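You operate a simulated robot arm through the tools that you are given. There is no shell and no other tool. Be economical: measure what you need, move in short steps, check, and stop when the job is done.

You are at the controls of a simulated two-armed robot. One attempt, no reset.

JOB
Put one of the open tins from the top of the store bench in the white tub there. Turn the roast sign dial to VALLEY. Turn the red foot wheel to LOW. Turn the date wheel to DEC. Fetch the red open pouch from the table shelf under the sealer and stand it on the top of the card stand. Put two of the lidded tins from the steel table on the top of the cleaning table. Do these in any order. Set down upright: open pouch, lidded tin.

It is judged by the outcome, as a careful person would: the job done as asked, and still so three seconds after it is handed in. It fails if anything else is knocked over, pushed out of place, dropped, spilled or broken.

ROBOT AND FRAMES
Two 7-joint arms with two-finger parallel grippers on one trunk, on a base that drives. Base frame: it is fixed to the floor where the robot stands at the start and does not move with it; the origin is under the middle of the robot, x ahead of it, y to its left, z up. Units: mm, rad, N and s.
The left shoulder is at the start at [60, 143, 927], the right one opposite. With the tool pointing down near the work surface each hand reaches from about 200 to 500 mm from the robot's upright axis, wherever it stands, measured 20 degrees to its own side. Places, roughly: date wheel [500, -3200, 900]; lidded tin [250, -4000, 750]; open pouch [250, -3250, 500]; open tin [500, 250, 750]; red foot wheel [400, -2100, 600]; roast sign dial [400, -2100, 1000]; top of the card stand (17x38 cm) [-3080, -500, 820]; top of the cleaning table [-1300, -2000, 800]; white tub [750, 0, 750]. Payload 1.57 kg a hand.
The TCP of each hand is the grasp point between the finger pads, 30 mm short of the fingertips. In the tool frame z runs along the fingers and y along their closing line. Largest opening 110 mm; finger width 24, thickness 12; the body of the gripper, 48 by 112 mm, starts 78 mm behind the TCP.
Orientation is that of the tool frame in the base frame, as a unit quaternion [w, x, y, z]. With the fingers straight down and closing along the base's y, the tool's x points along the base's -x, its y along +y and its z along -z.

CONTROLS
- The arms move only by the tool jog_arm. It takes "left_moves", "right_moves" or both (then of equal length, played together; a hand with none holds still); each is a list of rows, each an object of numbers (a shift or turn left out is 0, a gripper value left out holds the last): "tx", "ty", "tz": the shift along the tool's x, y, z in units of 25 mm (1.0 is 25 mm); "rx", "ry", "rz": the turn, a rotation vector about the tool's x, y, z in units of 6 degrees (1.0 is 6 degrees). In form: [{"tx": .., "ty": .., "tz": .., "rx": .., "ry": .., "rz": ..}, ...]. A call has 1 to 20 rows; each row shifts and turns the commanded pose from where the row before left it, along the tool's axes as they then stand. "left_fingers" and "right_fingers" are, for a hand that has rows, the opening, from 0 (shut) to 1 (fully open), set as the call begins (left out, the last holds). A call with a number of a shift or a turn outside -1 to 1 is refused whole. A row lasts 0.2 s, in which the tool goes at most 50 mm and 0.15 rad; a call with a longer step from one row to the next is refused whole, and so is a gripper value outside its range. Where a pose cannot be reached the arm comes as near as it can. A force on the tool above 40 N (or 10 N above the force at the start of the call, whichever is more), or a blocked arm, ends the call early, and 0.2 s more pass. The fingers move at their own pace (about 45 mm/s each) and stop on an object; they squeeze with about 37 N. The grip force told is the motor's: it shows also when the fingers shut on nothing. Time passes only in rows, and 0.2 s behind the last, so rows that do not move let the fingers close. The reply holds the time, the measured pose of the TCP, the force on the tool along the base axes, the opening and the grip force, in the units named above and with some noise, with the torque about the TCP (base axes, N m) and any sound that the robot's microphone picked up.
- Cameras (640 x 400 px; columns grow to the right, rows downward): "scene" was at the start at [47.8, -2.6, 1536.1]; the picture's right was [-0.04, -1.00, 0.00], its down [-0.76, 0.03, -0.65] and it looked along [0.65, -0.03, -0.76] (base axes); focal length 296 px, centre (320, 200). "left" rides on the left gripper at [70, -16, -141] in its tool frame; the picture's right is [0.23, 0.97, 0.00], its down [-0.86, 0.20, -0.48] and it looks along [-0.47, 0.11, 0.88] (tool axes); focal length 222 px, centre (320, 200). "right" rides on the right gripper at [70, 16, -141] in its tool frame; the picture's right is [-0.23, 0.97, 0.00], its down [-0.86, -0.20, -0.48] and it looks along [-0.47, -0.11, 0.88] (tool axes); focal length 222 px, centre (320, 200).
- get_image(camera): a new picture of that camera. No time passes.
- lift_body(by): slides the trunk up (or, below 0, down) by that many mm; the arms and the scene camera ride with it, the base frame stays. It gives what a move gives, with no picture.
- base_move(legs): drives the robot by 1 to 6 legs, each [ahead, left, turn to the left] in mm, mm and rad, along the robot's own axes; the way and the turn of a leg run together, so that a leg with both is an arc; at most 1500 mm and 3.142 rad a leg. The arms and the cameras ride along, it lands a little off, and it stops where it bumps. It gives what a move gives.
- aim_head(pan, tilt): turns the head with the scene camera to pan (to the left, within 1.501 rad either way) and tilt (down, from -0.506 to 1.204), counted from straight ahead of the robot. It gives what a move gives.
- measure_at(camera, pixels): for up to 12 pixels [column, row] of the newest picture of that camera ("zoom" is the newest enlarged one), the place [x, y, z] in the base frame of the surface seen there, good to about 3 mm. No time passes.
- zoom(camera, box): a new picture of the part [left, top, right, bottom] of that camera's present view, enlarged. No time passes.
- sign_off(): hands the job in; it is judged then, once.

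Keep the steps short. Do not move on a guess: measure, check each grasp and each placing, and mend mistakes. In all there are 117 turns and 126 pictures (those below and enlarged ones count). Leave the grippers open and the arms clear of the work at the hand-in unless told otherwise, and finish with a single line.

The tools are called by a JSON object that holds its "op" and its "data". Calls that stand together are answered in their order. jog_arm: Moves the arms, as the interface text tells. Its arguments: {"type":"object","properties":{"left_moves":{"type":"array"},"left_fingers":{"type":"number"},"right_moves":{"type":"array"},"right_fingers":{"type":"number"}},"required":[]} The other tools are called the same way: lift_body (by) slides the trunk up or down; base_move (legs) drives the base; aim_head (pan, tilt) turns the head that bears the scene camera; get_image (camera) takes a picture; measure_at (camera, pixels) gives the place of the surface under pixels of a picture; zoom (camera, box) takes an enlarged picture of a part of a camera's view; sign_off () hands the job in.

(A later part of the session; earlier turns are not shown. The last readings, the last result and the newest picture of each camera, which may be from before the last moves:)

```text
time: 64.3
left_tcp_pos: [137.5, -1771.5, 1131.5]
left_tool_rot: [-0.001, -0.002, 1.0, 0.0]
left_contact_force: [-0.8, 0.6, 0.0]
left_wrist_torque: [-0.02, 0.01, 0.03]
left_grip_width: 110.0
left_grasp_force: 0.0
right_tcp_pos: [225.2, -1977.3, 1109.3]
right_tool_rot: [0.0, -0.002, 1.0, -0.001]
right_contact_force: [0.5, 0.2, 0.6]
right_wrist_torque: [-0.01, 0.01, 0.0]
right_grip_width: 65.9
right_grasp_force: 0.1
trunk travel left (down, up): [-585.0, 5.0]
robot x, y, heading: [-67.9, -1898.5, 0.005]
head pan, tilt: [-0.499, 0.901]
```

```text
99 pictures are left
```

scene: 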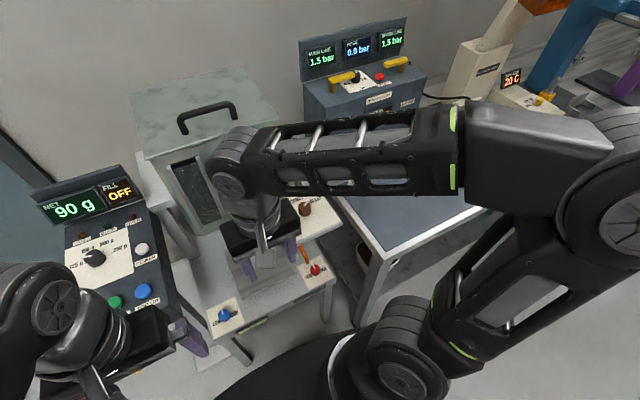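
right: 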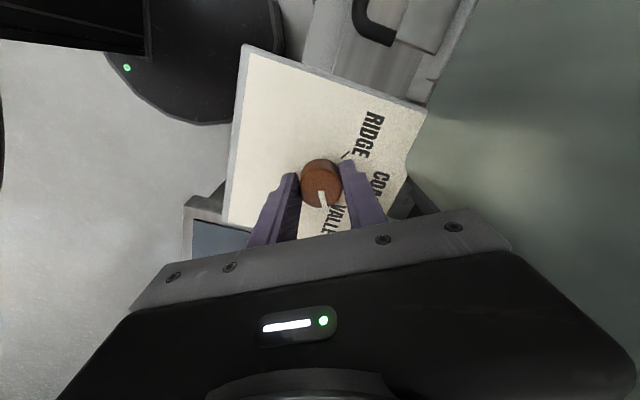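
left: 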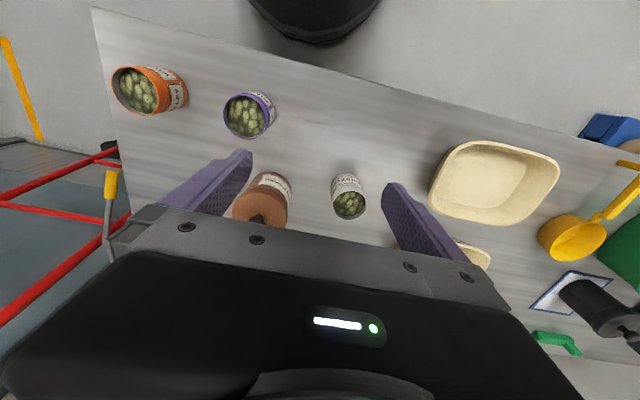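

I lower the trunk 200 mm, then yaw the right tool 30° clockwise and tilt it 36° forward.

{"op": "lift_body", "data": {"by": -200}}

{"op": "jog_arm", "data": {"right_moves": [{"rz": 1}, {"rz": 1}, {"rz": 1}, {"rz": 1}, {"rz": 1}, {"ry": -1}, {"ry": -1}, {"ry": -1}, {"ry": -1}, {"ry": -1}, {"ry": -1}]}}

{"op": "get_image", "data": {"camera": "right"}}

{"op": "get_image", "data": {"camera": "scene"}}

```text
time: 66.5
left_tcp_pos: [136.0, -1771.9, 931.7]
left_tool_rot: [0.0, -0.002, 1.0, 0.001]
left_contact_force: [1.0, -0.3, 0.4]
left_wrist_torque: [0.03, 0.01, 0.02]
left_grip_width: 109.8
left_grasp_force: 0.0
right_tcp_pos: [224.8, -1977.2, 908.6]
right_tool_rot: [0.001, -0.002, 1.0, 0.0]
right_contact_force: [-0.6, 0.8, -0.5]
right_wrist_torque: [-0.03, 0.01, 0.02]
right_grip_width: 66.2
right_grasp_force: 0.1
trunk travel left (down, up): [-385.0, 205.0]
robot x, y, heading: [-73.0, -1901.8, 0.004]
head pan, tilt: [-0.499, 0.901]
```

```text
time: 68.9
left_tcp_pos: [137.7, -1771.2, 932.8]
left_tool_rot: [-0.001, -0.003, 1.0, 0.001]
left_contact_force: [0.2, 1.0, -0.4]
left_wrist_torque: [-0.03, 0.01, -0.03]
left_grip_width: 110.0
left_grasp_force: 0.2
right_tcp_pos: [223.6, -1974.7, 907.8]
right_tool_rot: [0.299, 0.244, 0.919, -0.079]
right_contact_force: [0.5, -0.1, 0.1]
right_wrist_torque: [-0.01, -0.02, -0.03]
right_grip_width: 65.9
right_grasp_force: 0.0
trunk travel left (down, up): [-385.0, 205.0]
robot x, y, heading: [-73.5, -1902.1, 0.005]
head pan, tilt: [-0.499, 0.901]
```

```text
98 pictures are left
```

right: 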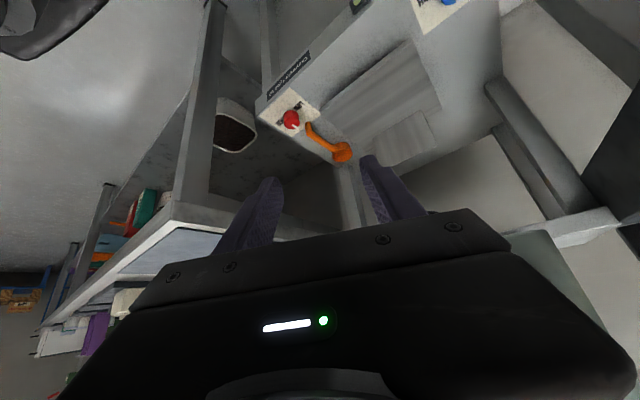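

```text
97 pictures are left
```

scene: 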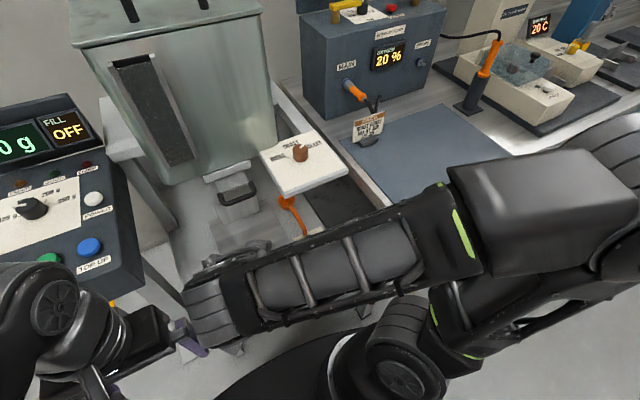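

I see the red wheel at (291,120) in the right picture, with the orange scoop beside it. Zooming and measuring.

{"op": "zoom", "data": {"camera": "right", "box": [240, 70, 368, 150]}}

{"op": "measure_at", "data": {"camera": "zoom", "pixels": [[260, 250], [245, 225], [280, 225], [255, 210], [340, 275], [370, 300], [310, 170], [180, 265], [200, 330], [330, 250]]}}

```text
5.00 times, centred on (304, 110) of right
```

zoom: 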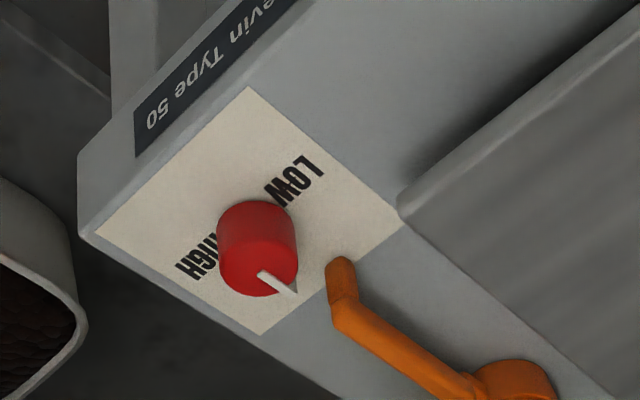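

```text
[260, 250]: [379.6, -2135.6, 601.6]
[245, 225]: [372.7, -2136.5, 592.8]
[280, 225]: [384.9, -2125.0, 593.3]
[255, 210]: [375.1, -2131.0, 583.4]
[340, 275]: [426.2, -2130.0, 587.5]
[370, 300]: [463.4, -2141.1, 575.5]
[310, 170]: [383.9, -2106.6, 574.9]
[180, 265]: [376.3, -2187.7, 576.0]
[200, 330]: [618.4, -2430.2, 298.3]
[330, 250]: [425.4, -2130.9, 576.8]
```

The red knob centre is ≈(380,-2142), top z 604; LOW lies to its left, HIGH right, pointer now straight back. I bring the tilted hand to 100 mm short of it along its axis.

{"op": "jog_arm", "data": {"right_moves": [{"tx": 0.027, "ty": -0.246, "tz": 0.95}, {"tx": 0.027, "ty": -0.246, "tz": 0.95}, {"tx": 0.027, "ty": -0.246, "tz": 0.95}, {"tx": 0.027, "ty": -0.246, "tz": 0.95}, {"tx": 0.027, "ty": -0.246, "tz": 0.95}, {"tx": 0.027, "ty": -0.246, "tz": 0.95}, {"tx": 0.027, "ty": -0.246, "tz": 0.95}, {"tx": 0.027, "ty": -0.246, "tz": 0.95}, {"tx": 0.027, "ty": -0.246, "tz": 0.95}, {"tx": 0.027, "ty": -0.246, "tz": 0.95}, {"tx": 0.027, "ty": -0.246, "tz": 0.95}]}}

{"op": "get_image", "data": {"camera": "right"}}

{"op": "zoom", "data": {"camera": "right", "box": [240, 90, 400, 190]}}

```text
time: 71.3
left_tcp_pos: [136.4, -1771.9, 933.1]
left_tool_rot: [0.0, -0.002, 1.0, 0.001]
left_contact_force: [0.8, -0.6, -0.1]
left_wrist_torque: [0.02, 0.0, -0.01]
left_grip_width: 109.9
left_grasp_force: 0.1
right_tcp_pos: [355.2, -2073.3, 711.2]
right_tool_rot: [0.299, 0.244, 0.919, -0.079]
right_contact_force: [0.1, 0.0, -0.8]
right_wrist_torque: [-0.01, -0.03, -0.01]
right_grip_width: 66.2
right_grasp_force: 0.1
right hand out of reach, approached as far as the arm can: row 2, 3, 4, 5, 6, 7, 9
trunk travel left (down, up): [-385.0, 205.0]
robot x, y, heading: [-69.6, -1902.4, 0.002]
head pan, tilt: [-0.499, 0.901]
```

```text
95 pictures are left
```

right: 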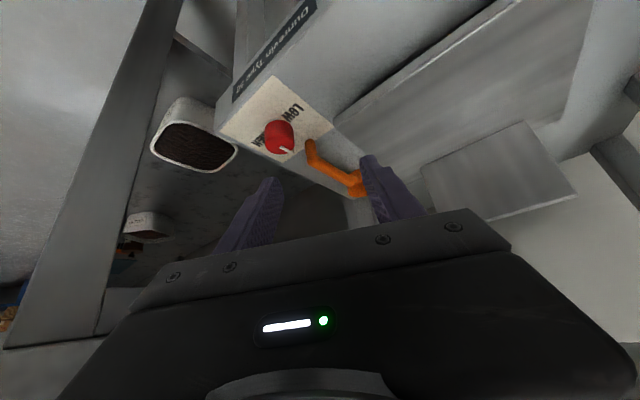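

```text
4.00 times, centred on (320, 140) of right
```

zoom: 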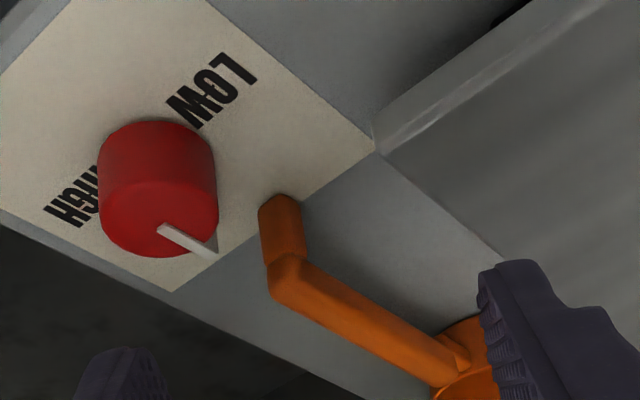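

The hand came to (355,-2073,711). I look closer at the labels around the wheel and measure.

{"op": "zoom", "data": {"camera": "right", "box": [245, 95, 325, 165]}}

{"op": "measure_at", "data": {"camera": "right", "pixels": [[293, 111], [262, 139], [279, 145], [272, 135], [280, 128], [292, 135], [310, 145], [270, 150], [278, 138], [285, 150]]}}

```text
5.71 times, centred on (285, 130) of right
```

zoom: 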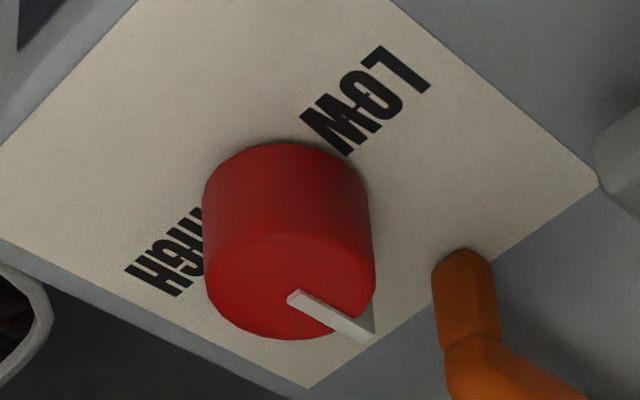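

```text
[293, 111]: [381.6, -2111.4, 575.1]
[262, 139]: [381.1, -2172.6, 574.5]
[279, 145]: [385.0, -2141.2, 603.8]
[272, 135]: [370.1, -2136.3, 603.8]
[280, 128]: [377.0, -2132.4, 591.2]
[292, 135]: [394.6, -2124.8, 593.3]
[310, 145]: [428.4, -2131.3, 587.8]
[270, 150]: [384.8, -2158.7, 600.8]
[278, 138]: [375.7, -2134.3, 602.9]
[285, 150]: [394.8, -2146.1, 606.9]
```

Knob centre ≈(387,-2141); label LOW's centre ≈(381,-2106), i.e. about 98° counter-clockwise from the present pointer. I line up laterally first, staying 85 mm above.

{"op": "jog_arm", "data": {"right_moves": [{"tx": 0.38, "ty": -0.86, "tz": 0.3}, {"tx": 0.38, "ty": -0.86, "tz": 0.3}, {}], "right_fingers": 0.6}}

{"op": "get_image", "data": {"camera": "right"}}

```text
time: 72.1
left_tcp_pos: [136.4, -1769.9, 933.0]
left_tool_rot: [0.0, -0.003, 1.0, 0.001]
left_contact_force: [-0.6, -0.6, -0.2]
left_wrist_torque: [0.02, -0.02, -0.02]
left_grip_width: 109.9
left_grasp_force: 0.1
right_tcp_pos: [353.0, -2100.2, 682.2]
right_tool_rot: [0.297, 0.245, 0.919, -0.08]
right_contact_force: [-0.4, 0.0, -0.4]
right_wrist_torque: [0.0, 0.03, 0.0]
right_grip_width: 65.9
right_grasp_force: 0.0
right hand out of reach, approached as far as the arm can: row 1, 2
trunk travel left (down, up): [-385.0, 205.0]
robot x, y, heading: [-69.5, -1901.2, 0.005]
head pan, tilt: [-0.499, 0.901]
```

```text
92 pictures are left
```

right: 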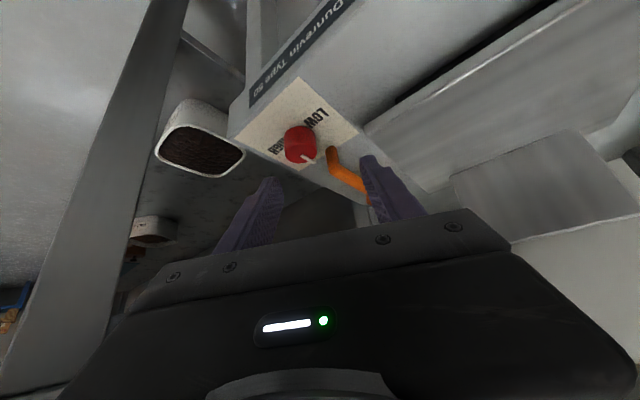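

The arm is folded too tightly (wrist too near its shoulder), so I back the base 140 mm and reach forward again.

{"op": "base_move", "data": {"legs": [[-140, 0, 0]]}}

{"op": "jog_arm", "data": {"right_moves": [{"tx": -0.9, "ty": 0.3, "tz": 0.4}, {"tx": -0.9, "ty": 0.3, "tz": 0.4}, {"tx": -0.9, "ty": 0.3, "tz": 0.4}, {"tx": -0.9, "ty": 0.3, "tz": 0.4}]}}

```text
time: 73.4
left_tcp_pos: [-6.8, -1772.4, 932.7]
left_tool_rot: [0.001, -0.003, 1.0, 0.002]
left_contact_force: [-0.8, -0.4, -0.6]
left_wrist_torque: [0.03, 0.0, 0.0]
left_grip_width: 109.8
left_grasp_force: 0.1
right_tcp_pos: [208.7, -2102.6, 683.1]
right_tool_rot: [0.298, 0.246, 0.919, -0.081]
right_contact_force: [0.5, 0.2, 0.3]
right_wrist_torque: [0.0, -0.04, -0.01]
right_grip_width: 66.3
right_grasp_force: 0.1
trunk travel left (down, up): [-385.0, 205.0]
robot x, y, heading: [-214.8, -1907.5, 0.001]
head pan, tilt: [-0.499, 0.901]
```

```text
time: 74.4
left_tcp_pos: [-5.1, -1771.5, 933.4]
left_tool_rot: [0.0, -0.002, 1.0, 0.0]
left_contact_force: [0.5, 0.1, 1.1]
left_wrist_torque: [-0.01, 0.0, 0.01]
left_grip_width: 109.9
left_grasp_force: 0.1
right_tcp_pos: [309.3, -2123.4, 702.3]
right_tool_rot: [0.297, 0.245, 0.919, -0.081]
right_contact_force: [-0.3, -0.1, -0.5]
right_wrist_torque: [0.0, -0.01, 0.05]
right_grip_width: 66.0
right_grasp_force: 0.0
trunk travel left (down, up): [-385.0, 205.0]
robot x, y, heading: [-211.3, -1900.4, 0.007]
head pan, tilt: [-0.499, 0.901]
```

Now in reach. I move to 60 mm short of the wheel on the axis.

{"op": "jog_arm", "data": {"right_moves": [{"tx": 0.036, "ty": 0.465, "tz": 1}, {"tx": 0.036, "ty": 0.465, "tz": 1}, {}]}}

{"op": "zoom", "data": {"camera": "right", "box": [220, 90, 420, 230]}}

{"op": "measure_at", "data": {"camera": "zoom", "pixels": [[320, 190], [320, 210], [305, 205], [340, 200], [320, 230], [330, 165], [395, 190]]}}

```text
time: 75.2
left_tcp_pos: [-7.0, -1772.0, 932.2]
left_tool_rot: [0.0, -0.003, 1.0, 0.001]
left_contact_force: [0.6, 0.3, 0.3]
left_wrist_torque: [0.06, -0.02, -0.02]
left_grip_width: 110.2
left_grasp_force: 0.1
right_tcp_pos: [346.1, -2118.6, 659.9]
right_tool_rot: [0.299, 0.246, 0.918, -0.081]
right_contact_force: [0.1, -0.4, 0.5]
right_wrist_torque: [-0.02, 0.01, -0.01]
right_grip_width: 65.9
right_grasp_force: 0.0
trunk travel left (down, up): [-385.0, 205.0]
robot x, y, heading: [-213.8, -1898.2, 0.005]
head pan, tilt: [-0.499, 0.901]
```

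```text
2.86 times, centred on (320, 160) of right
```

zoom: 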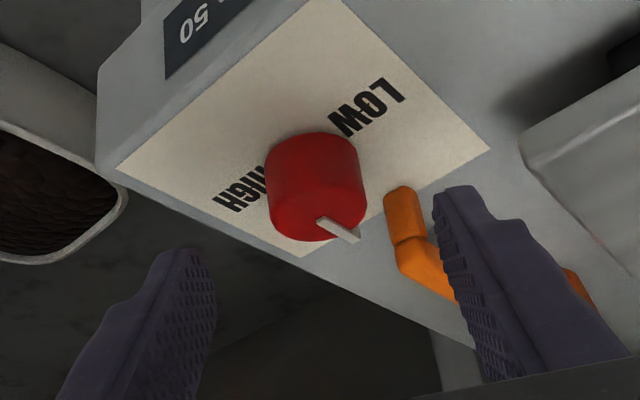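

```text
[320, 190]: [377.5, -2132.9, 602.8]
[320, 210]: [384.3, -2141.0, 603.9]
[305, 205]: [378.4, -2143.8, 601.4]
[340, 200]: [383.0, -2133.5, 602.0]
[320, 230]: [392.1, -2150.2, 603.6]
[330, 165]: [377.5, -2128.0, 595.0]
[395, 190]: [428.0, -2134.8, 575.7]
```

Knob centre refined to ≈(386,-2142). I narrow the fingers to 55 mm, advance 59 mm along the axis (clear of the scoop by ~8 mm), then close.

{"op": "jog_arm", "data": {"right_moves": [{"tx": 0.04}, {"tz": 0.8}, {"tz": 0.8}, {"tz": 0.5}, {"tz": 0.25}, {}], "right_fingers": 0.5}}

{"op": "jog_arm", "data": {"right_moves": [{}, {}, {}, {}], "right_fingers": 0}}

{"op": "get_image", "data": {"camera": "right"}}

```text
time: 76.6
left_tcp_pos: [-6.2, -1772.1, 933.2]
left_tool_rot: [0.0, -0.002, 1.0, 0.001]
left_contact_force: [-0.2, -1.2, -0.3]
left_wrist_torque: [0.01, 0.03, 0.0]
left_grip_width: 110.0
left_grasp_force: 0.1
right_tcp_pos: [373.1, -2134.3, 612.1]
right_tool_rot: [0.298, 0.245, 0.919, -0.08]
right_contact_force: [0.6, -0.3, 0.4]
right_wrist_torque: [-0.01, -0.04, -0.01]
right_grip_width: 55.2
right_grasp_force: 0.1
trunk travel left (down, up): [-385.0, 205.0]
robot x, y, heading: [-214.7, -1902.7, 0.001]
head pan, tilt: [-0.499, 0.901]
```

```text
time: 77.6
left_tcp_pos: [-5.9, -1772.7, 933.3]
left_tool_rot: [0.0, -0.002, 1.0, 0.002]
left_contact_force: [0.1, 0.8, 0.1]
left_wrist_torque: [-0.03, 0.01, -0.03]
left_grip_width: 110.1
left_grasp_force: 0.1
right_tcp_pos: [371.8, -2135.8, 613.1]
right_tool_rot: [0.298, 0.245, 0.919, -0.081]
right_contact_force: [-4.7, -5.3, 0.4]
right_wrist_torque: [-0.24, 0.17, -0.12]
right_grip_width: 34.6
right_grasp_force: 39.0
trunk travel left (down, up): [-385.0, 205.0]
robot x, y, heading: [-216.2, -1907.3, 0.002]
head pan, tilt: [-0.499, 0.901]
```

```text
90 pictures are left
```

right: 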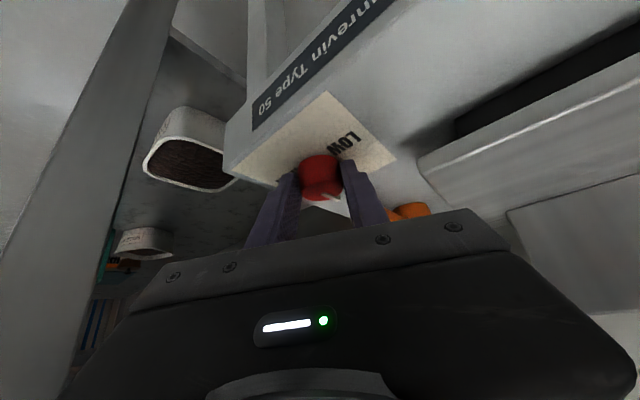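

Gripped at 34.6 mm. I now swing the tool counter-clockwise about the vertical knob axis by 42° (7 rows).

{"op": "jog_arm", "data": {"right_moves": [{"rx": -0.588, "rz": -0.808, "ty": -0.064}, {"rx": -0.588, "rz": -0.808, "ty": -0.064}, {"rx": -0.588, "rz": -0.808, "ty": -0.064}, {"rx": -0.588, "rz": -0.808, "ty": -0.064}, {"rx": -0.588, "rz": -0.808, "ty": -0.064}, {"rx": -0.588, "rz": -0.808, "ty": -0.064}, {"rx": -0.588, "rz": -0.808, "ty": -0.064}]}}

{"op": "get_image", "data": {"camera": "right"}}

```text
time: 79.2
left_tcp_pos: [-6.7, -1772.2, 931.7]
left_tool_rot: [0.0, -0.002, 1.0, 0.001]
left_contact_force: [0.1, 0.0, 0.0]
left_wrist_torque: [0.02, -0.02, 0.02]
left_grip_width: 109.9
left_grasp_force: 0.1
right_tcp_pos: [370.1, -2148.6, 612.8]
right_tool_rot: [0.306, -0.1, 0.946, 0.031]
right_contact_force: [-10.9, -15.8, 0.8]
right_wrist_torque: [-0.12, 0.15, -0.24]
right_grip_width: 34.8
right_grasp_force: 42.3
trunk travel left (down, up): [-385.0, 205.0]
robot x, y, heading: [-211.7, -1905.5, 0.003]
head pan, tilt: [-0.499, 0.901]
```

```text
89 pictures are left
```

right: 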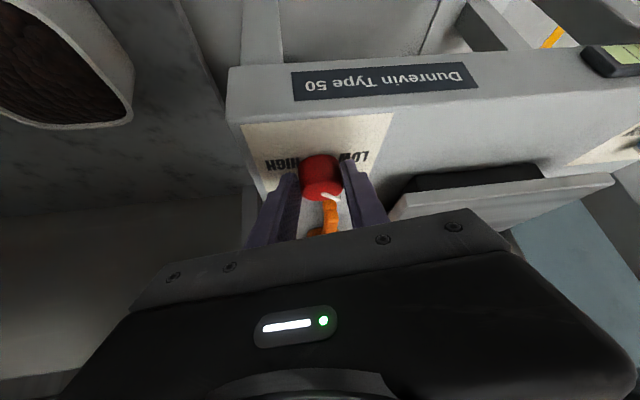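

The wheel turns with the hand. Side force 16 N, so I ease it and continue 30° more.

{"op": "jog_arm", "data": {"right_moves": [{"ty": -0.08, "tx": 0.04}, {"rx": -0.588, "rz": -0.808, "ty": -0.064}, {"rx": -0.588, "rz": -0.808, "ty": -0.064}, {"rx": -0.588, "rz": -0.808, "ty": -0.064}, {"rx": -0.588, "rz": -0.808, "ty": -0.064}, {"rx": -0.588, "rz": -0.808, "ty": -0.064}]}}

{"op": "get_image", "data": {"camera": "right"}}

```text
time: 80.6
left_tcp_pos: [-6.7, -1772.1, 931.9]
left_tool_rot: [-0.001, -0.002, 1.0, 0.0]
left_contact_force: [-0.5, -0.2, -0.4]
left_wrist_torque: [0.01, -0.01, 0.02]
left_grip_width: 109.9
left_grasp_force: 0.0
right_tcp_pos: [375.7, -2156.6, 613.7]
right_tool_rot: [0.289, -0.333, 0.892, 0.103]
right_contact_force: [-8.8, -6.7, 7.8]
right_wrist_torque: [-0.2, 0.22, 0.0]
right_grip_width: 34.9
right_grasp_force: 42.1
trunk travel left (down, up): [-385.0, 205.0]
robot x, y, heading: [-214.3, -1901.2, 0.005]
head pan, tilt: [-0.499, 0.901]
stopped in row 6 (right hand): the force on the tool passed its limit (the readings are from after the stop); the commanded pose is now the measured one
```

```text
88 pictures are left
```

right: 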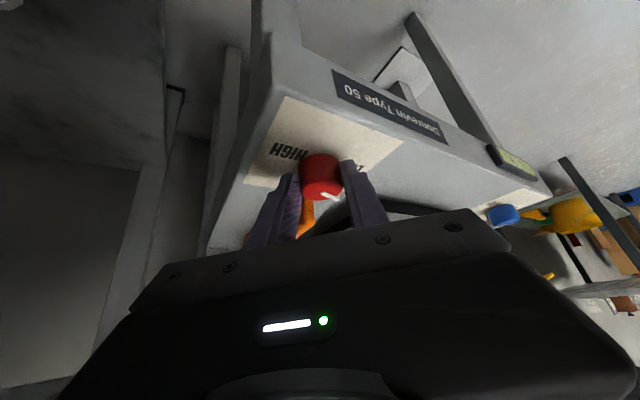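

About 70° done (force limit reached). I open, back out along the axis 60 mm and look.

{"op": "jog_arm", "data": {"right_moves": [{}, {}, {}], "right_fingers": 0.5}}

{"op": "jog_arm", "data": {"right_moves": [{"tz": -0.8}, {"tz": -0.8}, {"tz": -0.8}]}}

{"op": "zoom", "data": {"camera": "right", "box": [220, 90, 420, 230]}}

```text
time: 81.4
left_tcp_pos: [-6.4, -1772.1, 931.5]
left_tool_rot: [0.0, -0.003, 1.0, 0.001]
left_contact_force: [0.3, -0.2, 0.2]
left_wrist_torque: [-0.03, 0.01, 0.02]
left_grip_width: 110.0
left_grasp_force: 0.0
right_tcp_pos: [375.1, -2155.4, 611.8]
right_tool_rot: [0.289, -0.333, 0.892, 0.105]
right_contact_force: [-1.2, 0.0, 0.2]
right_wrist_torque: [0.02, 0.02, 0.03]
right_grip_width: 54.9
right_grasp_force: 0.3
trunk travel left (down, up): [-385.0, 205.0]
robot x, y, heading: [-214.2, -1904.2, 0.005]
head pan, tilt: [-0.499, 0.901]
```

```text
time: 82.2
left_tcp_pos: [-6.3, -1768.9, 932.1]
left_tool_rot: [-0.001, -0.002, 1.0, -0.002]
left_contact_force: [-0.1, 1.3, 0.6]
left_wrist_torque: [-0.01, -0.01, -0.01]
left_grip_width: 110.1
left_grasp_force: 0.0
right_tcp_pos: [353.5, -2169.7, 664.3]
right_tool_rot: [0.29, -0.337, 0.889, 0.106]
right_contact_force: [0.6, -0.7, -0.5]
right_wrist_torque: [-0.04, 0.04, 0.02]
right_grip_width: 54.9
right_grasp_force: 0.2
trunk travel left (down, up): [-385.0, 205.0]
robot x, y, heading: [-214.8, -1902.6, 0.006]
head pan, tilt: [-0.499, 0.901]
```

```text
2.86 times, centred on (320, 160) of right
```

zoom: 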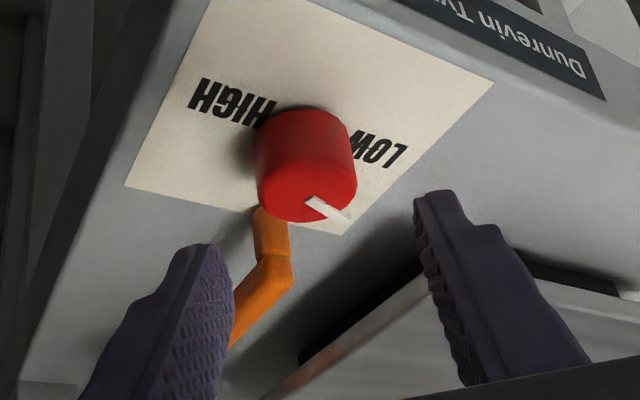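

Pointer needs roughly 28° more. I swing the lifted hand back 42° clockwise and re-centre for a second grasp.

{"op": "jog_arm", "data": {"right_moves": [{"tz": -0.5}, {"rx": 0.588, "rz": 0.808}, {"rx": 0.588, "rz": 0.808}, {"rx": 0.588, "rz": 0.808}, {"rx": 0.588, "rz": 0.808}, {"rx": 0.588, "rz": 0.808}, {"rx": 0.588, "rz": 0.808}, {"rx": 0.588, "rz": 0.808}, {"ty": 0.53, "tx": 0.3}, {"ty": 0.53, "tx": 0.3}, {}]}}

{"op": "zoom", "data": {"camera": "right", "box": [220, 90, 420, 230]}}

{"op": "measure_at", "data": {"camera": "zoom", "pixels": [[320, 190], [320, 210], [320, 225], [300, 200], [340, 200], [350, 210]]}}

```text
time: 84.6
left_tcp_pos: [-5.4, -1771.8, 932.6]
left_tool_rot: [0.0, -0.003, 1.0, 0.001]
left_contact_force: [0.0, -0.1, 0.4]
left_wrist_torque: [0.0, 0.03, 0.01]
left_grip_width: 110.1
left_grasp_force: 0.0
right_tcp_pos: [331.1, -2158.2, 664.0]
right_tool_rot: [0.309, 0.008, 0.951, -0.007]
right_contact_force: [-0.2, 0.0, -0.3]
right_wrist_torque: [0.0, 0.02, -0.01]
right_grip_width: 54.9
right_grasp_force: 0.0
trunk travel left (down, up): [-385.0, 205.0]
robot x, y, heading: [-207.9, -1902.5, 0.004]
head pan, tilt: [-0.499, 0.901]
```

```text
2.86 times, centred on (320, 160) of right
```

zoom: 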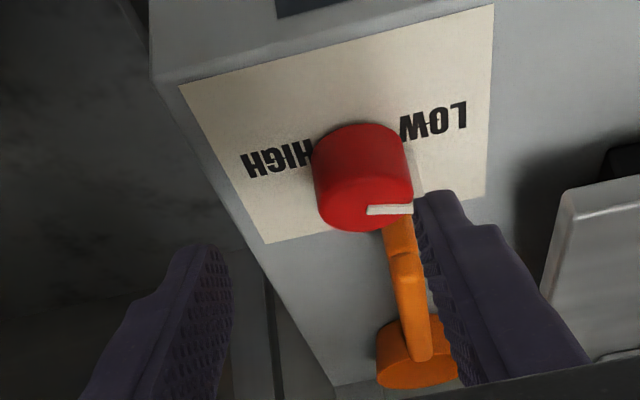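

```text
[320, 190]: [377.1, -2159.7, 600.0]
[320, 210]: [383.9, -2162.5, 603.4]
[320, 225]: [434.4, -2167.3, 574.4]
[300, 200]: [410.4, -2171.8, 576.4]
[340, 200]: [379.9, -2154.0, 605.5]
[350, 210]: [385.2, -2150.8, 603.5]
```

Gripping at heading 0 would squeeze the pointer fin, so I swing to heading ≈24° (fin between the pads) and line up 50 mm out.

{"op": "jog_arm", "data": {"right_moves": [{"rx": -0.588, "rz": -0.808}, {"rx": -0.588, "rz": -0.808}, {"rx": -0.588, "rz": -0.808}, {"rx": -0.588, "rz": -0.808}, {"tx": -0.12, "ty": -0.4, "tz": 0.65}, {}]}}

{"op": "zoom", "data": {"camera": "right", "box": [220, 90, 420, 230]}}

{"op": "measure_at", "data": {"camera": "zoom", "pixels": [[320, 190], [320, 210], [320, 225], [300, 210], [345, 210], [290, 200]]}}

```text
time: 86.0
left_tcp_pos: [-5.3, -1772.5, 933.3]
left_tool_rot: [-0.001, -0.002, 1.0, 0.001]
left_contact_force: [-0.2, 0.4, 0.1]
left_wrist_torque: [0.01, 0.03, 0.01]
left_grip_width: 110.0
left_grasp_force: 0.1
right_tcp_pos: [347.8, -2160.6, 651.9]
right_tool_rot: [0.302, -0.19, 0.932, 0.058]
right_contact_force: [-0.1, 0.3, 0.0]
right_wrist_torque: [-0.04, 0.04, 0.01]
right_grip_width: 55.1
right_grasp_force: 0.0
trunk travel left (down, up): [-385.0, 205.0]
robot x, y, heading: [-209.4, -1903.1, 0.002]
head pan, tilt: [-0.499, 0.901]
```

```text
2.86 times, centred on (320, 160) of right
```

zoom: 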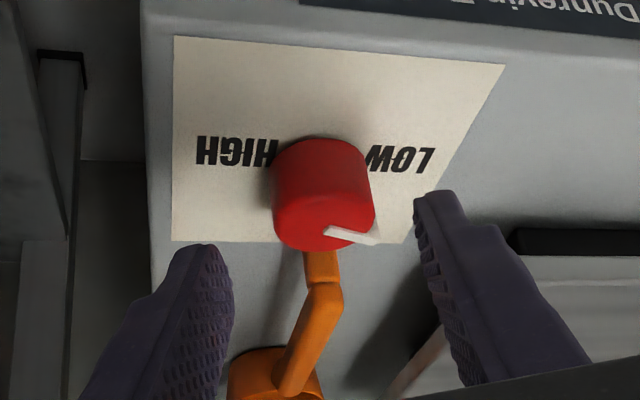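

```text
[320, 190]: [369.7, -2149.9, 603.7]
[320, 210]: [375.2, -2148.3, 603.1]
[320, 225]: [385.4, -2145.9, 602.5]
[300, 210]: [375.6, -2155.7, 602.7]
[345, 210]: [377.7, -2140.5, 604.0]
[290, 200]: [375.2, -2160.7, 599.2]
```

I turn one more step to heading 30°, then advance and close, keeping pads behind the fin.

{"op": "jog_arm", "data": {"right_moves": [{"rx": -0.588, "rz": -0.808}, {"tx": 0.16, "ty": -0.18, "tz": 0.6}, {"tz": 0.6}, {"tz": 0.4}, {"tz": 0.26}, {}]}}

{"op": "jog_arm", "data": {"right_moves": [{}, {}, {}, {}], "right_fingers": 0}}

{"op": "get_image", "data": {"camera": "right"}}

```text
time: 87.4
left_tcp_pos: [-5.8, -1771.8, 932.6]
left_tool_rot: [0.0, -0.003, 1.0, 0.0]
left_contact_force: [0.2, 0.1, -0.2]
left_wrist_torque: [-0.02, 0.07, 0.0]
left_grip_width: 110.1
left_grasp_force: 0.2
right_tcp_pos: [370.0, -2155.7, 610.7]
right_tool_rot: [0.299, -0.238, 0.921, 0.073]
right_contact_force: [0.8, 1.3, -0.4]
right_wrist_torque: [0.0, -0.02, 0.0]
right_grip_width: 55.1
right_grasp_force: 0.1
trunk travel left (down, up): [-385.0, 205.0]
robot x, y, heading: [-212.2, -1901.8, 0.001]
head pan, tilt: [-0.499, 0.901]
```

```text
time: 88.4
left_tcp_pos: [-5.8, -1772.1, 932.7]
left_tool_rot: [0.0, -0.002, 1.0, 0.001]
left_contact_force: [0.7, -0.5, -0.4]
left_wrist_torque: [0.02, 0.01, -0.03]
left_grip_width: 109.9
left_grasp_force: 0.0
right_tcp_pos: [369.2, -2156.1, 611.2]
right_tool_rot: [0.298, -0.238, 0.922, 0.072]
right_contact_force: [-2.8, 3.3, -0.7]
right_wrist_torque: [0.22, 0.13, 0.09]
right_grip_width: 35.0
right_grasp_force: 39.6
trunk travel left (down, up): [-385.0, 205.0]
robot x, y, heading: [-212.7, -1904.0, 0.0]
head pan, tilt: [-0.499, 0.901]
```

```text
84 pictures are left
```

right: 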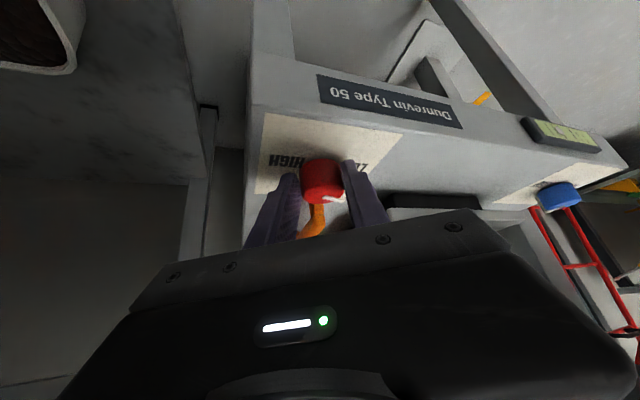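

Gripped well at 35 mm. Turning 24° counter-clockwise.

{"op": "jog_arm", "data": {"right_moves": [{"rx": -0.588, "rz": -0.808, "ty": -0.071}, {"rx": -0.588, "rz": -0.808, "ty": -0.071}, {"rx": -0.588, "rz": -0.808, "ty": -0.071}, {"rx": -0.588, "rz": -0.808, "ty": -0.071}]}}

{"op": "jog_arm", "data": {"right_moves": [{}, {}, {}], "right_fingers": 0.5}}

{"op": "jog_arm", "data": {"right_moves": [{"tz": -0.8}, {"tz": -0.8}, {"tz": -0.8}]}}

{"op": "zoom", "data": {"camera": "right", "box": [220, 90, 420, 230]}}

```text
time: 88.9
left_tcp_pos: [-8.1, -1769.7, 932.7]
left_tool_rot: [0.0, -0.002, 1.0, -0.001]
left_contact_force: [-0.1, -0.3, 0.1]
left_wrist_torque: [0.01, -0.02, 0.03]
left_grip_width: 110.1
left_grasp_force: 0.1
right_tcp_pos: [370.4, -2158.1, 612.8]
right_tool_rot: [0.29, -0.3, 0.904, 0.09]
right_contact_force: [6.1, -27.8, -5.4]
right_wrist_torque: [0.41, -0.23, -0.56]
right_grip_width: 35.0
right_grasp_force: 41.9
trunk travel left (down, up): [-385.0, 205.0]
robot x, y, heading: [-210.9, -1906.7, 0.002]
head pan, tilt: [-0.499, 0.901]
stopped in row 2 (right hand): the force on the tool passed its limit (the readings are from after the stop); the commanded pose is now the measured one
```

```text
time: 89.7
left_tcp_pos: [-5.3, -1770.3, 931.9]
left_tool_rot: [0.001, -0.003, 1.0, 0.0]
left_contact_force: [0.1, 0.4, 0.1]
left_wrist_torque: [0.08, 0.01, 0.02]
left_grip_width: 109.8
left_grasp_force: 0.0
right_tcp_pos: [370.5, -2155.5, 611.3]
right_tool_rot: [0.29, -0.301, 0.904, 0.092]
right_contact_force: [0.1, -0.1, 0.1]
right_wrist_torque: [0.0, -0.02, -0.03]
right_grip_width: 54.9
right_grasp_force: 0.1
trunk travel left (down, up): [-385.0, 205.0]
robot x, y, heading: [-212.0, -1905.6, 0.004]
head pan, tilt: [-0.499, 0.901]
```

```text
time: 90.5
left_tcp_pos: [-6.9, -1772.1, 932.4]
left_tool_rot: [0.0, -0.001, 1.0, 0.001]
left_contact_force: [-0.7, 0.2, -0.5]
left_wrist_torque: [0.04, 0.0, 0.01]
left_grip_width: 110.1
left_grasp_force: 0.0
right_tcp_pos: [342.2, -2177.9, 661.3]
right_tool_rot: [0.29, -0.3, 0.904, 0.091]
right_contact_force: [-0.3, -0.3, 0.8]
right_wrist_torque: [0.05, 0.0, -0.04]
right_grip_width: 55.2
right_grasp_force: 0.1
trunk travel left (down, up): [-385.0, 205.0]
robot x, y, heading: [-215.6, -1901.6, 0.006]
head pan, tilt: [-0.499, 0.901]
```

```text
2.86 times, centred on (320, 160) of right
```

zoom: 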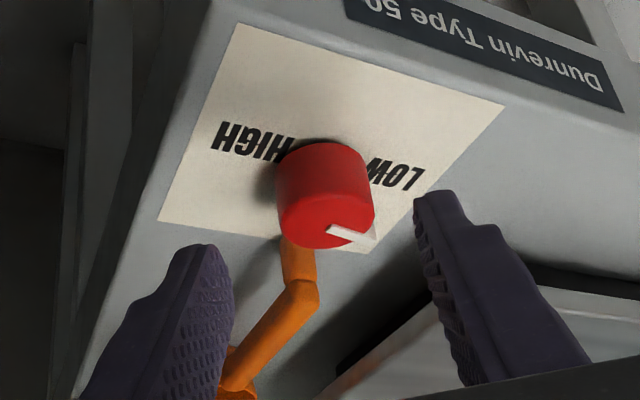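

Forces rose after a few degrees—possibly the end of the wheel's travel. I look closely at the pointer.

{"op": "zoom", "data": {"camera": "right", "box": [280, 125, 370, 185]}}

{"op": "measure_at", "data": {"camera": "zoom", "pixels": [[335, 315], [360, 320], [390, 325], [430, 335], [460, 80], [520, 110], [130, 20], [300, 330], [250, 300], [320, 370]]}}

```text
6.67 times, centred on (325, 155) of right
```

zoom: 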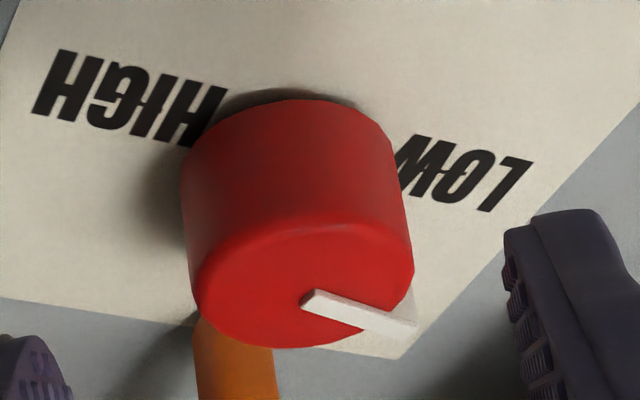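

```text
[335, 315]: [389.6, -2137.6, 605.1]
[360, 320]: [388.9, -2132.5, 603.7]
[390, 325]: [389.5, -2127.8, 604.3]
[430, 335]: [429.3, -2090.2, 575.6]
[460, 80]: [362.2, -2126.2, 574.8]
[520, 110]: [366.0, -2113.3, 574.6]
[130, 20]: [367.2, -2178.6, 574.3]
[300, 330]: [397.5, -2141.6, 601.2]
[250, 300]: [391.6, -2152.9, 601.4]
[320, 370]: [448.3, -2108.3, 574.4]
```

The pointer lies along +y (≈90°). I measure LOW and HIGH label centres against the wheel centre.

{"op": "measure_at", "data": {"camera": "zoom", "pixels": [[463, 173], [420, 165], [510, 180], [130, 98], [60, 85], [185, 115], [305, 300], [300, 240], [196, 300], [412, 270], [270, 345], [300, 232]]}}

```text
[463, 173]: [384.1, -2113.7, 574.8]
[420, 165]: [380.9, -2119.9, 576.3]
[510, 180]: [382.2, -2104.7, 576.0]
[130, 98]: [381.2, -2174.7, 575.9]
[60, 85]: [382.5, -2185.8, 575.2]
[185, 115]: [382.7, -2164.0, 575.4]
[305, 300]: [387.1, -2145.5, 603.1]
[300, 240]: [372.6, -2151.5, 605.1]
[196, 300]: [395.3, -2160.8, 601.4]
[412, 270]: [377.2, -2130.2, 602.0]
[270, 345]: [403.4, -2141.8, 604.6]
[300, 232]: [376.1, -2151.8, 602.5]
```

Labels sit at about ±100°, so ~10° more is due. I regrasp with the refined centre (388,-2145.5).

{"op": "jog_arm", "data": {"right_moves": [{"rx": -0.588, "rz": -0.808}, {"tx": -0.07, "ty": -0.25, "tz": 0.8}, {"tz": 0.8}, {"tz": 0.6}, {"tz": 0.34}, {}]}}

{"op": "jog_arm", "data": {"right_moves": [{}, {}, {}, {}], "right_fingers": 0}}

{"op": "jog_arm", "data": {"right_moves": [{"rx": -0.588, "rz": -0.808, "ty": -0.07}, {"rx": -0.588, "rz": -0.808, "ty": -0.07}]}}

{"op": "get_image", "data": {"camera": "right"}}

```text
time: 91.9
left_tcp_pos: [-9.9, -1766.8, 933.3]
left_tool_rot: [0.002, -0.002, 1.0, -0.003]
left_contact_force: [0.3, -0.1, 0.2]
left_wrist_torque: [0.02, 0.02, -0.02]
left_grip_width: 110.2
left_grasp_force: 0.0
right_tcp_pos: [375.1, -2146.6, 617.4]
right_tool_rot: [0.289, -0.351, 0.885, 0.104]
right_contact_force: [0.0, 1.1, 0.3]
right_wrist_torque: [0.01, 0.0, 0.02]
right_grip_width: 54.8
right_grasp_force: 0.0
trunk travel left (down, up): [-385.0, 205.0]
robot x, y, heading: [-212.6, -1902.6, -0.001]
head pan, tilt: [-0.499, 0.901]
```

```text
time: 92.7
left_tcp_pos: [-10.0, -1766.0, 931.3]
left_tool_rot: [0.001, -0.002, 1.0, -0.002]
left_contact_force: [-0.4, 0.7, 0.0]
left_wrist_torque: [0.0, -0.02, 0.01]
left_grip_width: 110.1
left_grasp_force: 0.1
right_tcp_pos: [379.6, -2148.6, 617.4]
right_tool_rot: [0.295, -0.35, 0.884, 0.099]
right_contact_force: [36.5, -42.6, -26.4]
right_wrist_torque: [-0.8, 0.15, -0.49]
right_grip_width: 37.8
right_grasp_force: 27.6
trunk travel left (down, up): [-385.0, 205.0]
robot x, y, heading: [-213.7, -1901.1, 0.003]
head pan, tilt: [-0.499, 0.901]
stopped in row 3 (right hand): the force on the tool passed its limit (the readings are from after the stop); the commanded pose is now the measured one
```

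```text
time: 93.0
left_tcp_pos: [-9.1, -1764.3, 930.7]
left_tool_rot: [0.001, -0.002, 1.0, -0.003]
left_contact_force: [0.2, 0.2, 0.3]
left_wrist_torque: [0.02, -0.01, 0.01]
left_grip_width: 110.2
left_grasp_force: 0.1
right_tcp_pos: [381.3, -2149.0, 618.7]
right_tool_rot: [0.295, -0.358, 0.88, 0.097]
right_contact_force: [47.0, -59.7, -45.4]
right_wrist_torque: [-0.51, -0.31, -0.58]
right_grip_width: 36.8
right_grasp_force: 37.7
trunk travel left (down, up): [-385.0, 205.0]
robot x, y, heading: [-215.5, -1897.1, 0.005]
head pan, tilt: [-0.499, 0.901]
stopped in row 1 (right hand): the force on the tool passed its limit (the readings are from after the stop); the commanded pose is now the measured one
```

```text
81 pictures are left
```

right: 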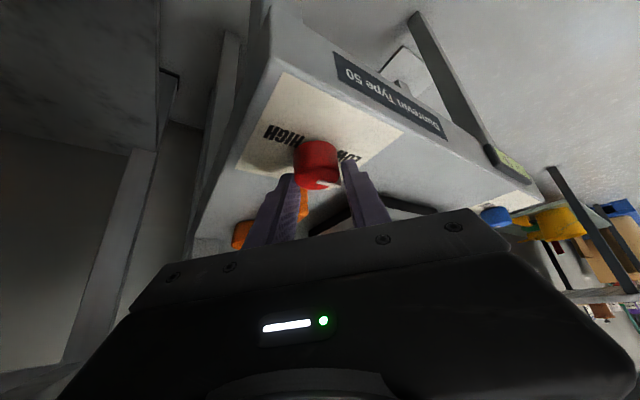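

The hand did not land where commanded, and forces are high—something is off. I release at once, and look with the scene camera.

{"op": "jog_arm", "data": {"right_moves": [{}, {}, {}], "right_fingers": 0.5}}

{"op": "get_image", "data": {"camera": "scene"}}

```text
time: 93.8
left_tcp_pos: [-8.2, -1766.7, 931.6]
left_tool_rot: [0.0, -0.002, 1.0, -0.002]
left_contact_force: [0.0, -0.2, -0.9]
left_wrist_torque: [-0.02, 0.01, 0.0]
left_grip_width: 109.8
left_grasp_force: 0.0
right_tcp_pos: [379.9, -2145.2, 619.5]
right_tool_rot: [0.293, -0.359, 0.88, 0.104]
right_contact_force: [0.8, 0.6, -0.3]
right_wrist_torque: [0.0, -0.04, -0.01]
right_grip_width: 55.1
right_grasp_force: 0.0
trunk travel left (down, up): [-385.0, 205.0]
robot x, y, heading: [-215.0, -1901.7, 0.006]
head pan, tilt: [-0.499, 0.901]
```

```text
80 pictures are left
```

scene: 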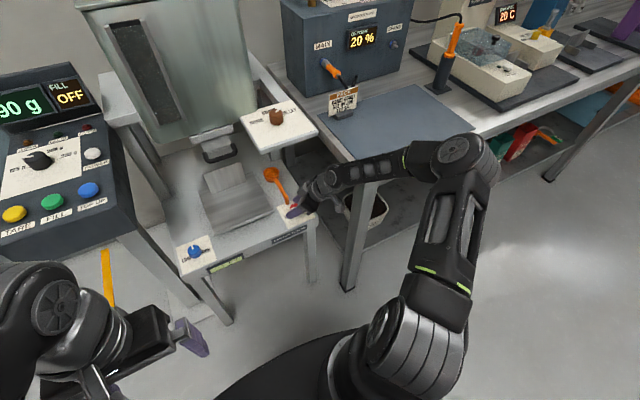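

The right forearm is touching the right-hand table's edge. I reverse: swing back 12° clockwise and withdraw along the axis.

{"op": "jog_arm", "data": {"right_moves": [{"tz": -0.4}, {"rx": 0.588, "rz": 0.808, "tz": -0.4}, {"rx": 0.588, "rz": 0.808, "tz": -0.5}, {"rx": 0.588, "rz": 0.808, "tz": -0.6}, {"rx": 0.588, "rz": 0.808, "tz": -0.5}, {"rx": 0.588, "rz": 0.808}, {"rx": 0.588, "rz": 0.808}, {"rx": 0.588, "rz": 0.808}]}}

{"op": "zoom", "data": {"camera": "right", "box": [240, 90, 440, 215]}}

{"op": "get_image", "data": {"camera": "scene"}}

```text
time: 95.5
left_tcp_pos: [-6.7, -1770.1, 932.0]
left_tool_rot: [0.0, -0.003, 1.0, -0.001]
left_contact_force: [0.0, 1.1, -0.3]
left_wrist_torque: [0.04, 0.02, 0.01]
left_grip_width: 110.0
left_grasp_force: 0.1
right_tcp_pos: [350.9, -2170.5, 662.2]
right_tool_rot: [0.319, -0.015, 0.948, -0.003]
right_contact_force: [0.3, 0.7, 0.0]
right_wrist_torque: [0.01, -0.01, 0.01]
right_grip_width: 55.0
right_grasp_force: 0.1
trunk travel left (down, up): [-385.0, 205.0]
robot x, y, heading: [-212.5, -1899.2, 0.004]
head pan, tilt: [-0.499, 0.901]
```

```text
3.20 times, centred on (340, 152) of right
```

zoom: 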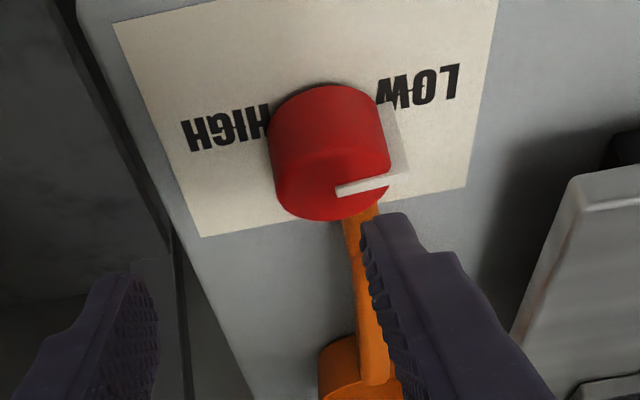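

```text
78 pictures are left
```

scene: 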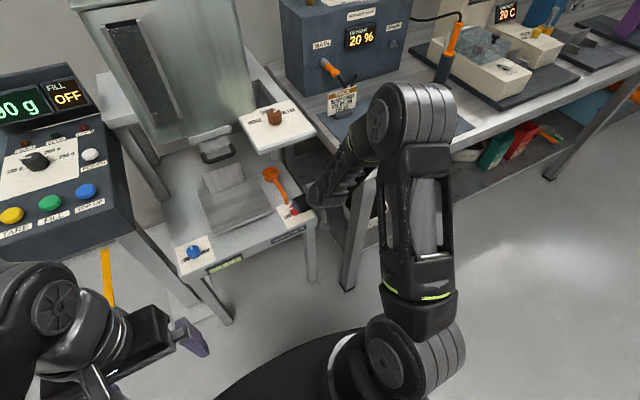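

I measure the pointer direction again.

{"op": "measure_at", "data": {"camera": "zoom", "pixels": [[345, 190], [360, 187], [375, 184], [390, 181], [400, 178], [430, 86], [225, 132], [325, 188], [276, 185], [390, 165], [330, 219], [325, 150]]}}

```text
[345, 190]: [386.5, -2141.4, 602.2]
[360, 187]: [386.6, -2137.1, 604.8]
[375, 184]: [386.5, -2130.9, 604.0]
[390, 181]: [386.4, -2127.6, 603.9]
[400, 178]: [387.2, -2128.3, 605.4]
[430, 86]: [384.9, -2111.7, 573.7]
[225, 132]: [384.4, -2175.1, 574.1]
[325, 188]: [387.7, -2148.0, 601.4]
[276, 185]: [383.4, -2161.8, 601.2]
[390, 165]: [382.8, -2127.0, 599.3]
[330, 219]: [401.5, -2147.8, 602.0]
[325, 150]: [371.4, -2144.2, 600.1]
```

The pointer lies along 90°, right at LOW. Done with the wheel. I back the base away 350 mm, then raise the trunk and straighten the right tool.

{"op": "base_move", "data": {"legs": [[-300, 0, 0]]}}

{"op": "lift_body", "data": {"by": 200}}

{"op": "jog_arm", "data": {"right_moves": [{"ry": 1, "tz": -0.5}, {"ry": 1, "tz": -0.5}, {"ry": 1, "tz": -1}, {"ry": 1, "tz": -1}, {"ry": 1, "tz": -1}, {"ry": 1, "tz": -1}, {"tz": -1}, {"tz": -1}], "right_fingers": 1}}

{"op": "base_move", "data": {"legs": [[0, 0, -1.4], [900, 0, 0]]}}

{"op": "aim_head", "data": {"pan": 0.9, "tilt": 0.5}}

{"op": "get_image", "data": {"camera": "scene"}}

```text
time: 97.6
left_tcp_pos: [-310.9, -1771.5, 932.2]
left_tool_rot: [0.0, -0.007, 1.0, 0.0]
left_contact_force: [-0.7, -0.1, 0.2]
left_wrist_torque: [0.01, -0.01, 0.01]
left_grip_width: 110.0
left_grasp_force: 0.0
right_tcp_pos: [49.9, -2167.9, 663.5]
right_tool_rot: [0.317, -0.021, 0.948, -0.002]
right_contact_force: [0.2, 0.5, 0.1]
right_wrist_torque: [-0.01, 0.01, 0.0]
right_grip_width: 55.0
right_grasp_force: 0.1
trunk travel left (down, up): [-385.0, 205.0]
robot x, y, heading: [-517.0, -1902.9, 0.008]
head pan, tilt: [-0.499, 0.901]
```

```text
time: 99.8
left_tcp_pos: [-310.2, -1771.2, 1132.0]
left_tool_rot: [0.0, -0.007, 1.0, 0.001]
left_contact_force: [0.5, -0.2, -0.2]
left_wrist_torque: [0.0, 0.0, 0.02]
left_grip_width: 110.1
left_grasp_force: 0.0
right_tcp_pos: [51.4, -2167.9, 862.2]
right_tool_rot: [0.317, -0.02, 0.948, -0.003]
right_contact_force: [0.8, -0.4, 1.0]
right_wrist_torque: [0.01, 0.0, 0.03]
right_grip_width: 54.9
right_grasp_force: 0.0
trunk travel left (down, up): [-585.0, 5.0]
robot x, y, heading: [-520.6, -1906.4, 0.016]
head pan, tilt: [-0.499, 0.901]
```

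```text
time: 101.6
left_tcp_pos: [-310.9, -1771.0, 1132.4]
left_tool_rot: [0.0, -0.006, 1.0, 0.0]
left_contact_force: [0.2, 0.3, -0.3]
left_wrist_torque: [0.04, -0.01, 0.0]
left_grip_width: 110.3
left_grasp_force: 0.2
right_tcp_pos: [6.1, -2169.5, 1026.9]
right_tool_rot: [0.009, -0.018, 1.0, -0.008]
right_contact_force: [0.1, -0.2, 0.1]
right_wrist_torque: [-0.02, -0.05, -0.05]
right_grip_width: 109.9
right_grasp_force: 0.0
trunk travel left (down, up): [-585.0, 5.0]
robot x, y, heading: [-517.7, -1906.2, 0.014]
head pan, tilt: [-0.499, 0.901]
```

```text
time: 109.7
left_tcp_pos: [-156.7, -2955.0, 1131.6]
left_tool_rot: [0.001, 0.623, 0.782, 0.001]
left_contact_force: [0.2, -1.0, -0.2]
left_wrist_torque: [0.04, 0.02, -0.02]
left_grip_width: 109.9
left_grasp_force: 0.1
right_tcp_pos: [-478.3, -3348.0, 1027.3]
right_tool_rot: [0.0, 0.614, 0.789, -0.012]
right_contact_force: [0.0, -0.7, 0.1]
right_wrist_torque: [0.01, 0.0, 0.01]
right_grip_width: 110.2
right_grasp_force: 0.0
trunk travel left (down, up): [-585.0, 5.0]
robot x, y, heading: [-330.2, -2782.0, -1.347]
head pan, tilt: [-0.499, 0.901]
```

```text
time: 111.2
left_tcp_pos: [-156.7, -2954.4, 1132.5]
left_tool_rot: [0.0, 0.624, 0.782, 0.001]
left_contact_force: [-0.3, 0.3, 0.2]
left_wrist_torque: [0.01, -0.01, 0.0]
left_grip_width: 110.0
left_grasp_force: 0.1
right_tcp_pos: [-478.7, -3347.3, 1026.5]
right_tool_rot: [0.001, 0.615, 0.789, -0.012]
right_contact_force: [-0.9, -0.2, 0.4]
right_wrist_torque: [-0.01, 0.04, 0.02]
right_grip_width: 110.0
right_grasp_force: 0.1
trunk travel left (down, up): [-585.0, 5.0]
robot x, y, heading: [-329.8, -2783.3, -1.342]
head pan, tilt: [0.901, 0.499]
```

```text
77 pictures are left
```

scene: 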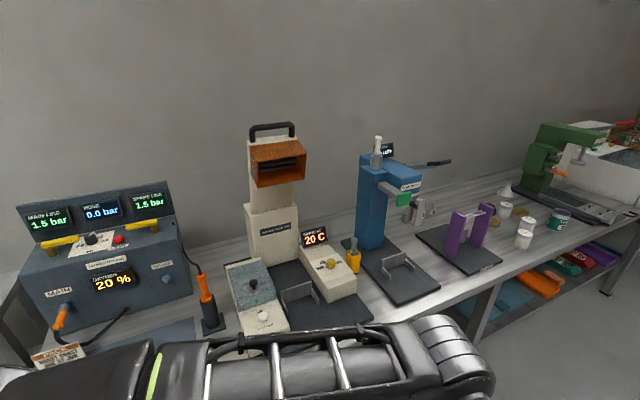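

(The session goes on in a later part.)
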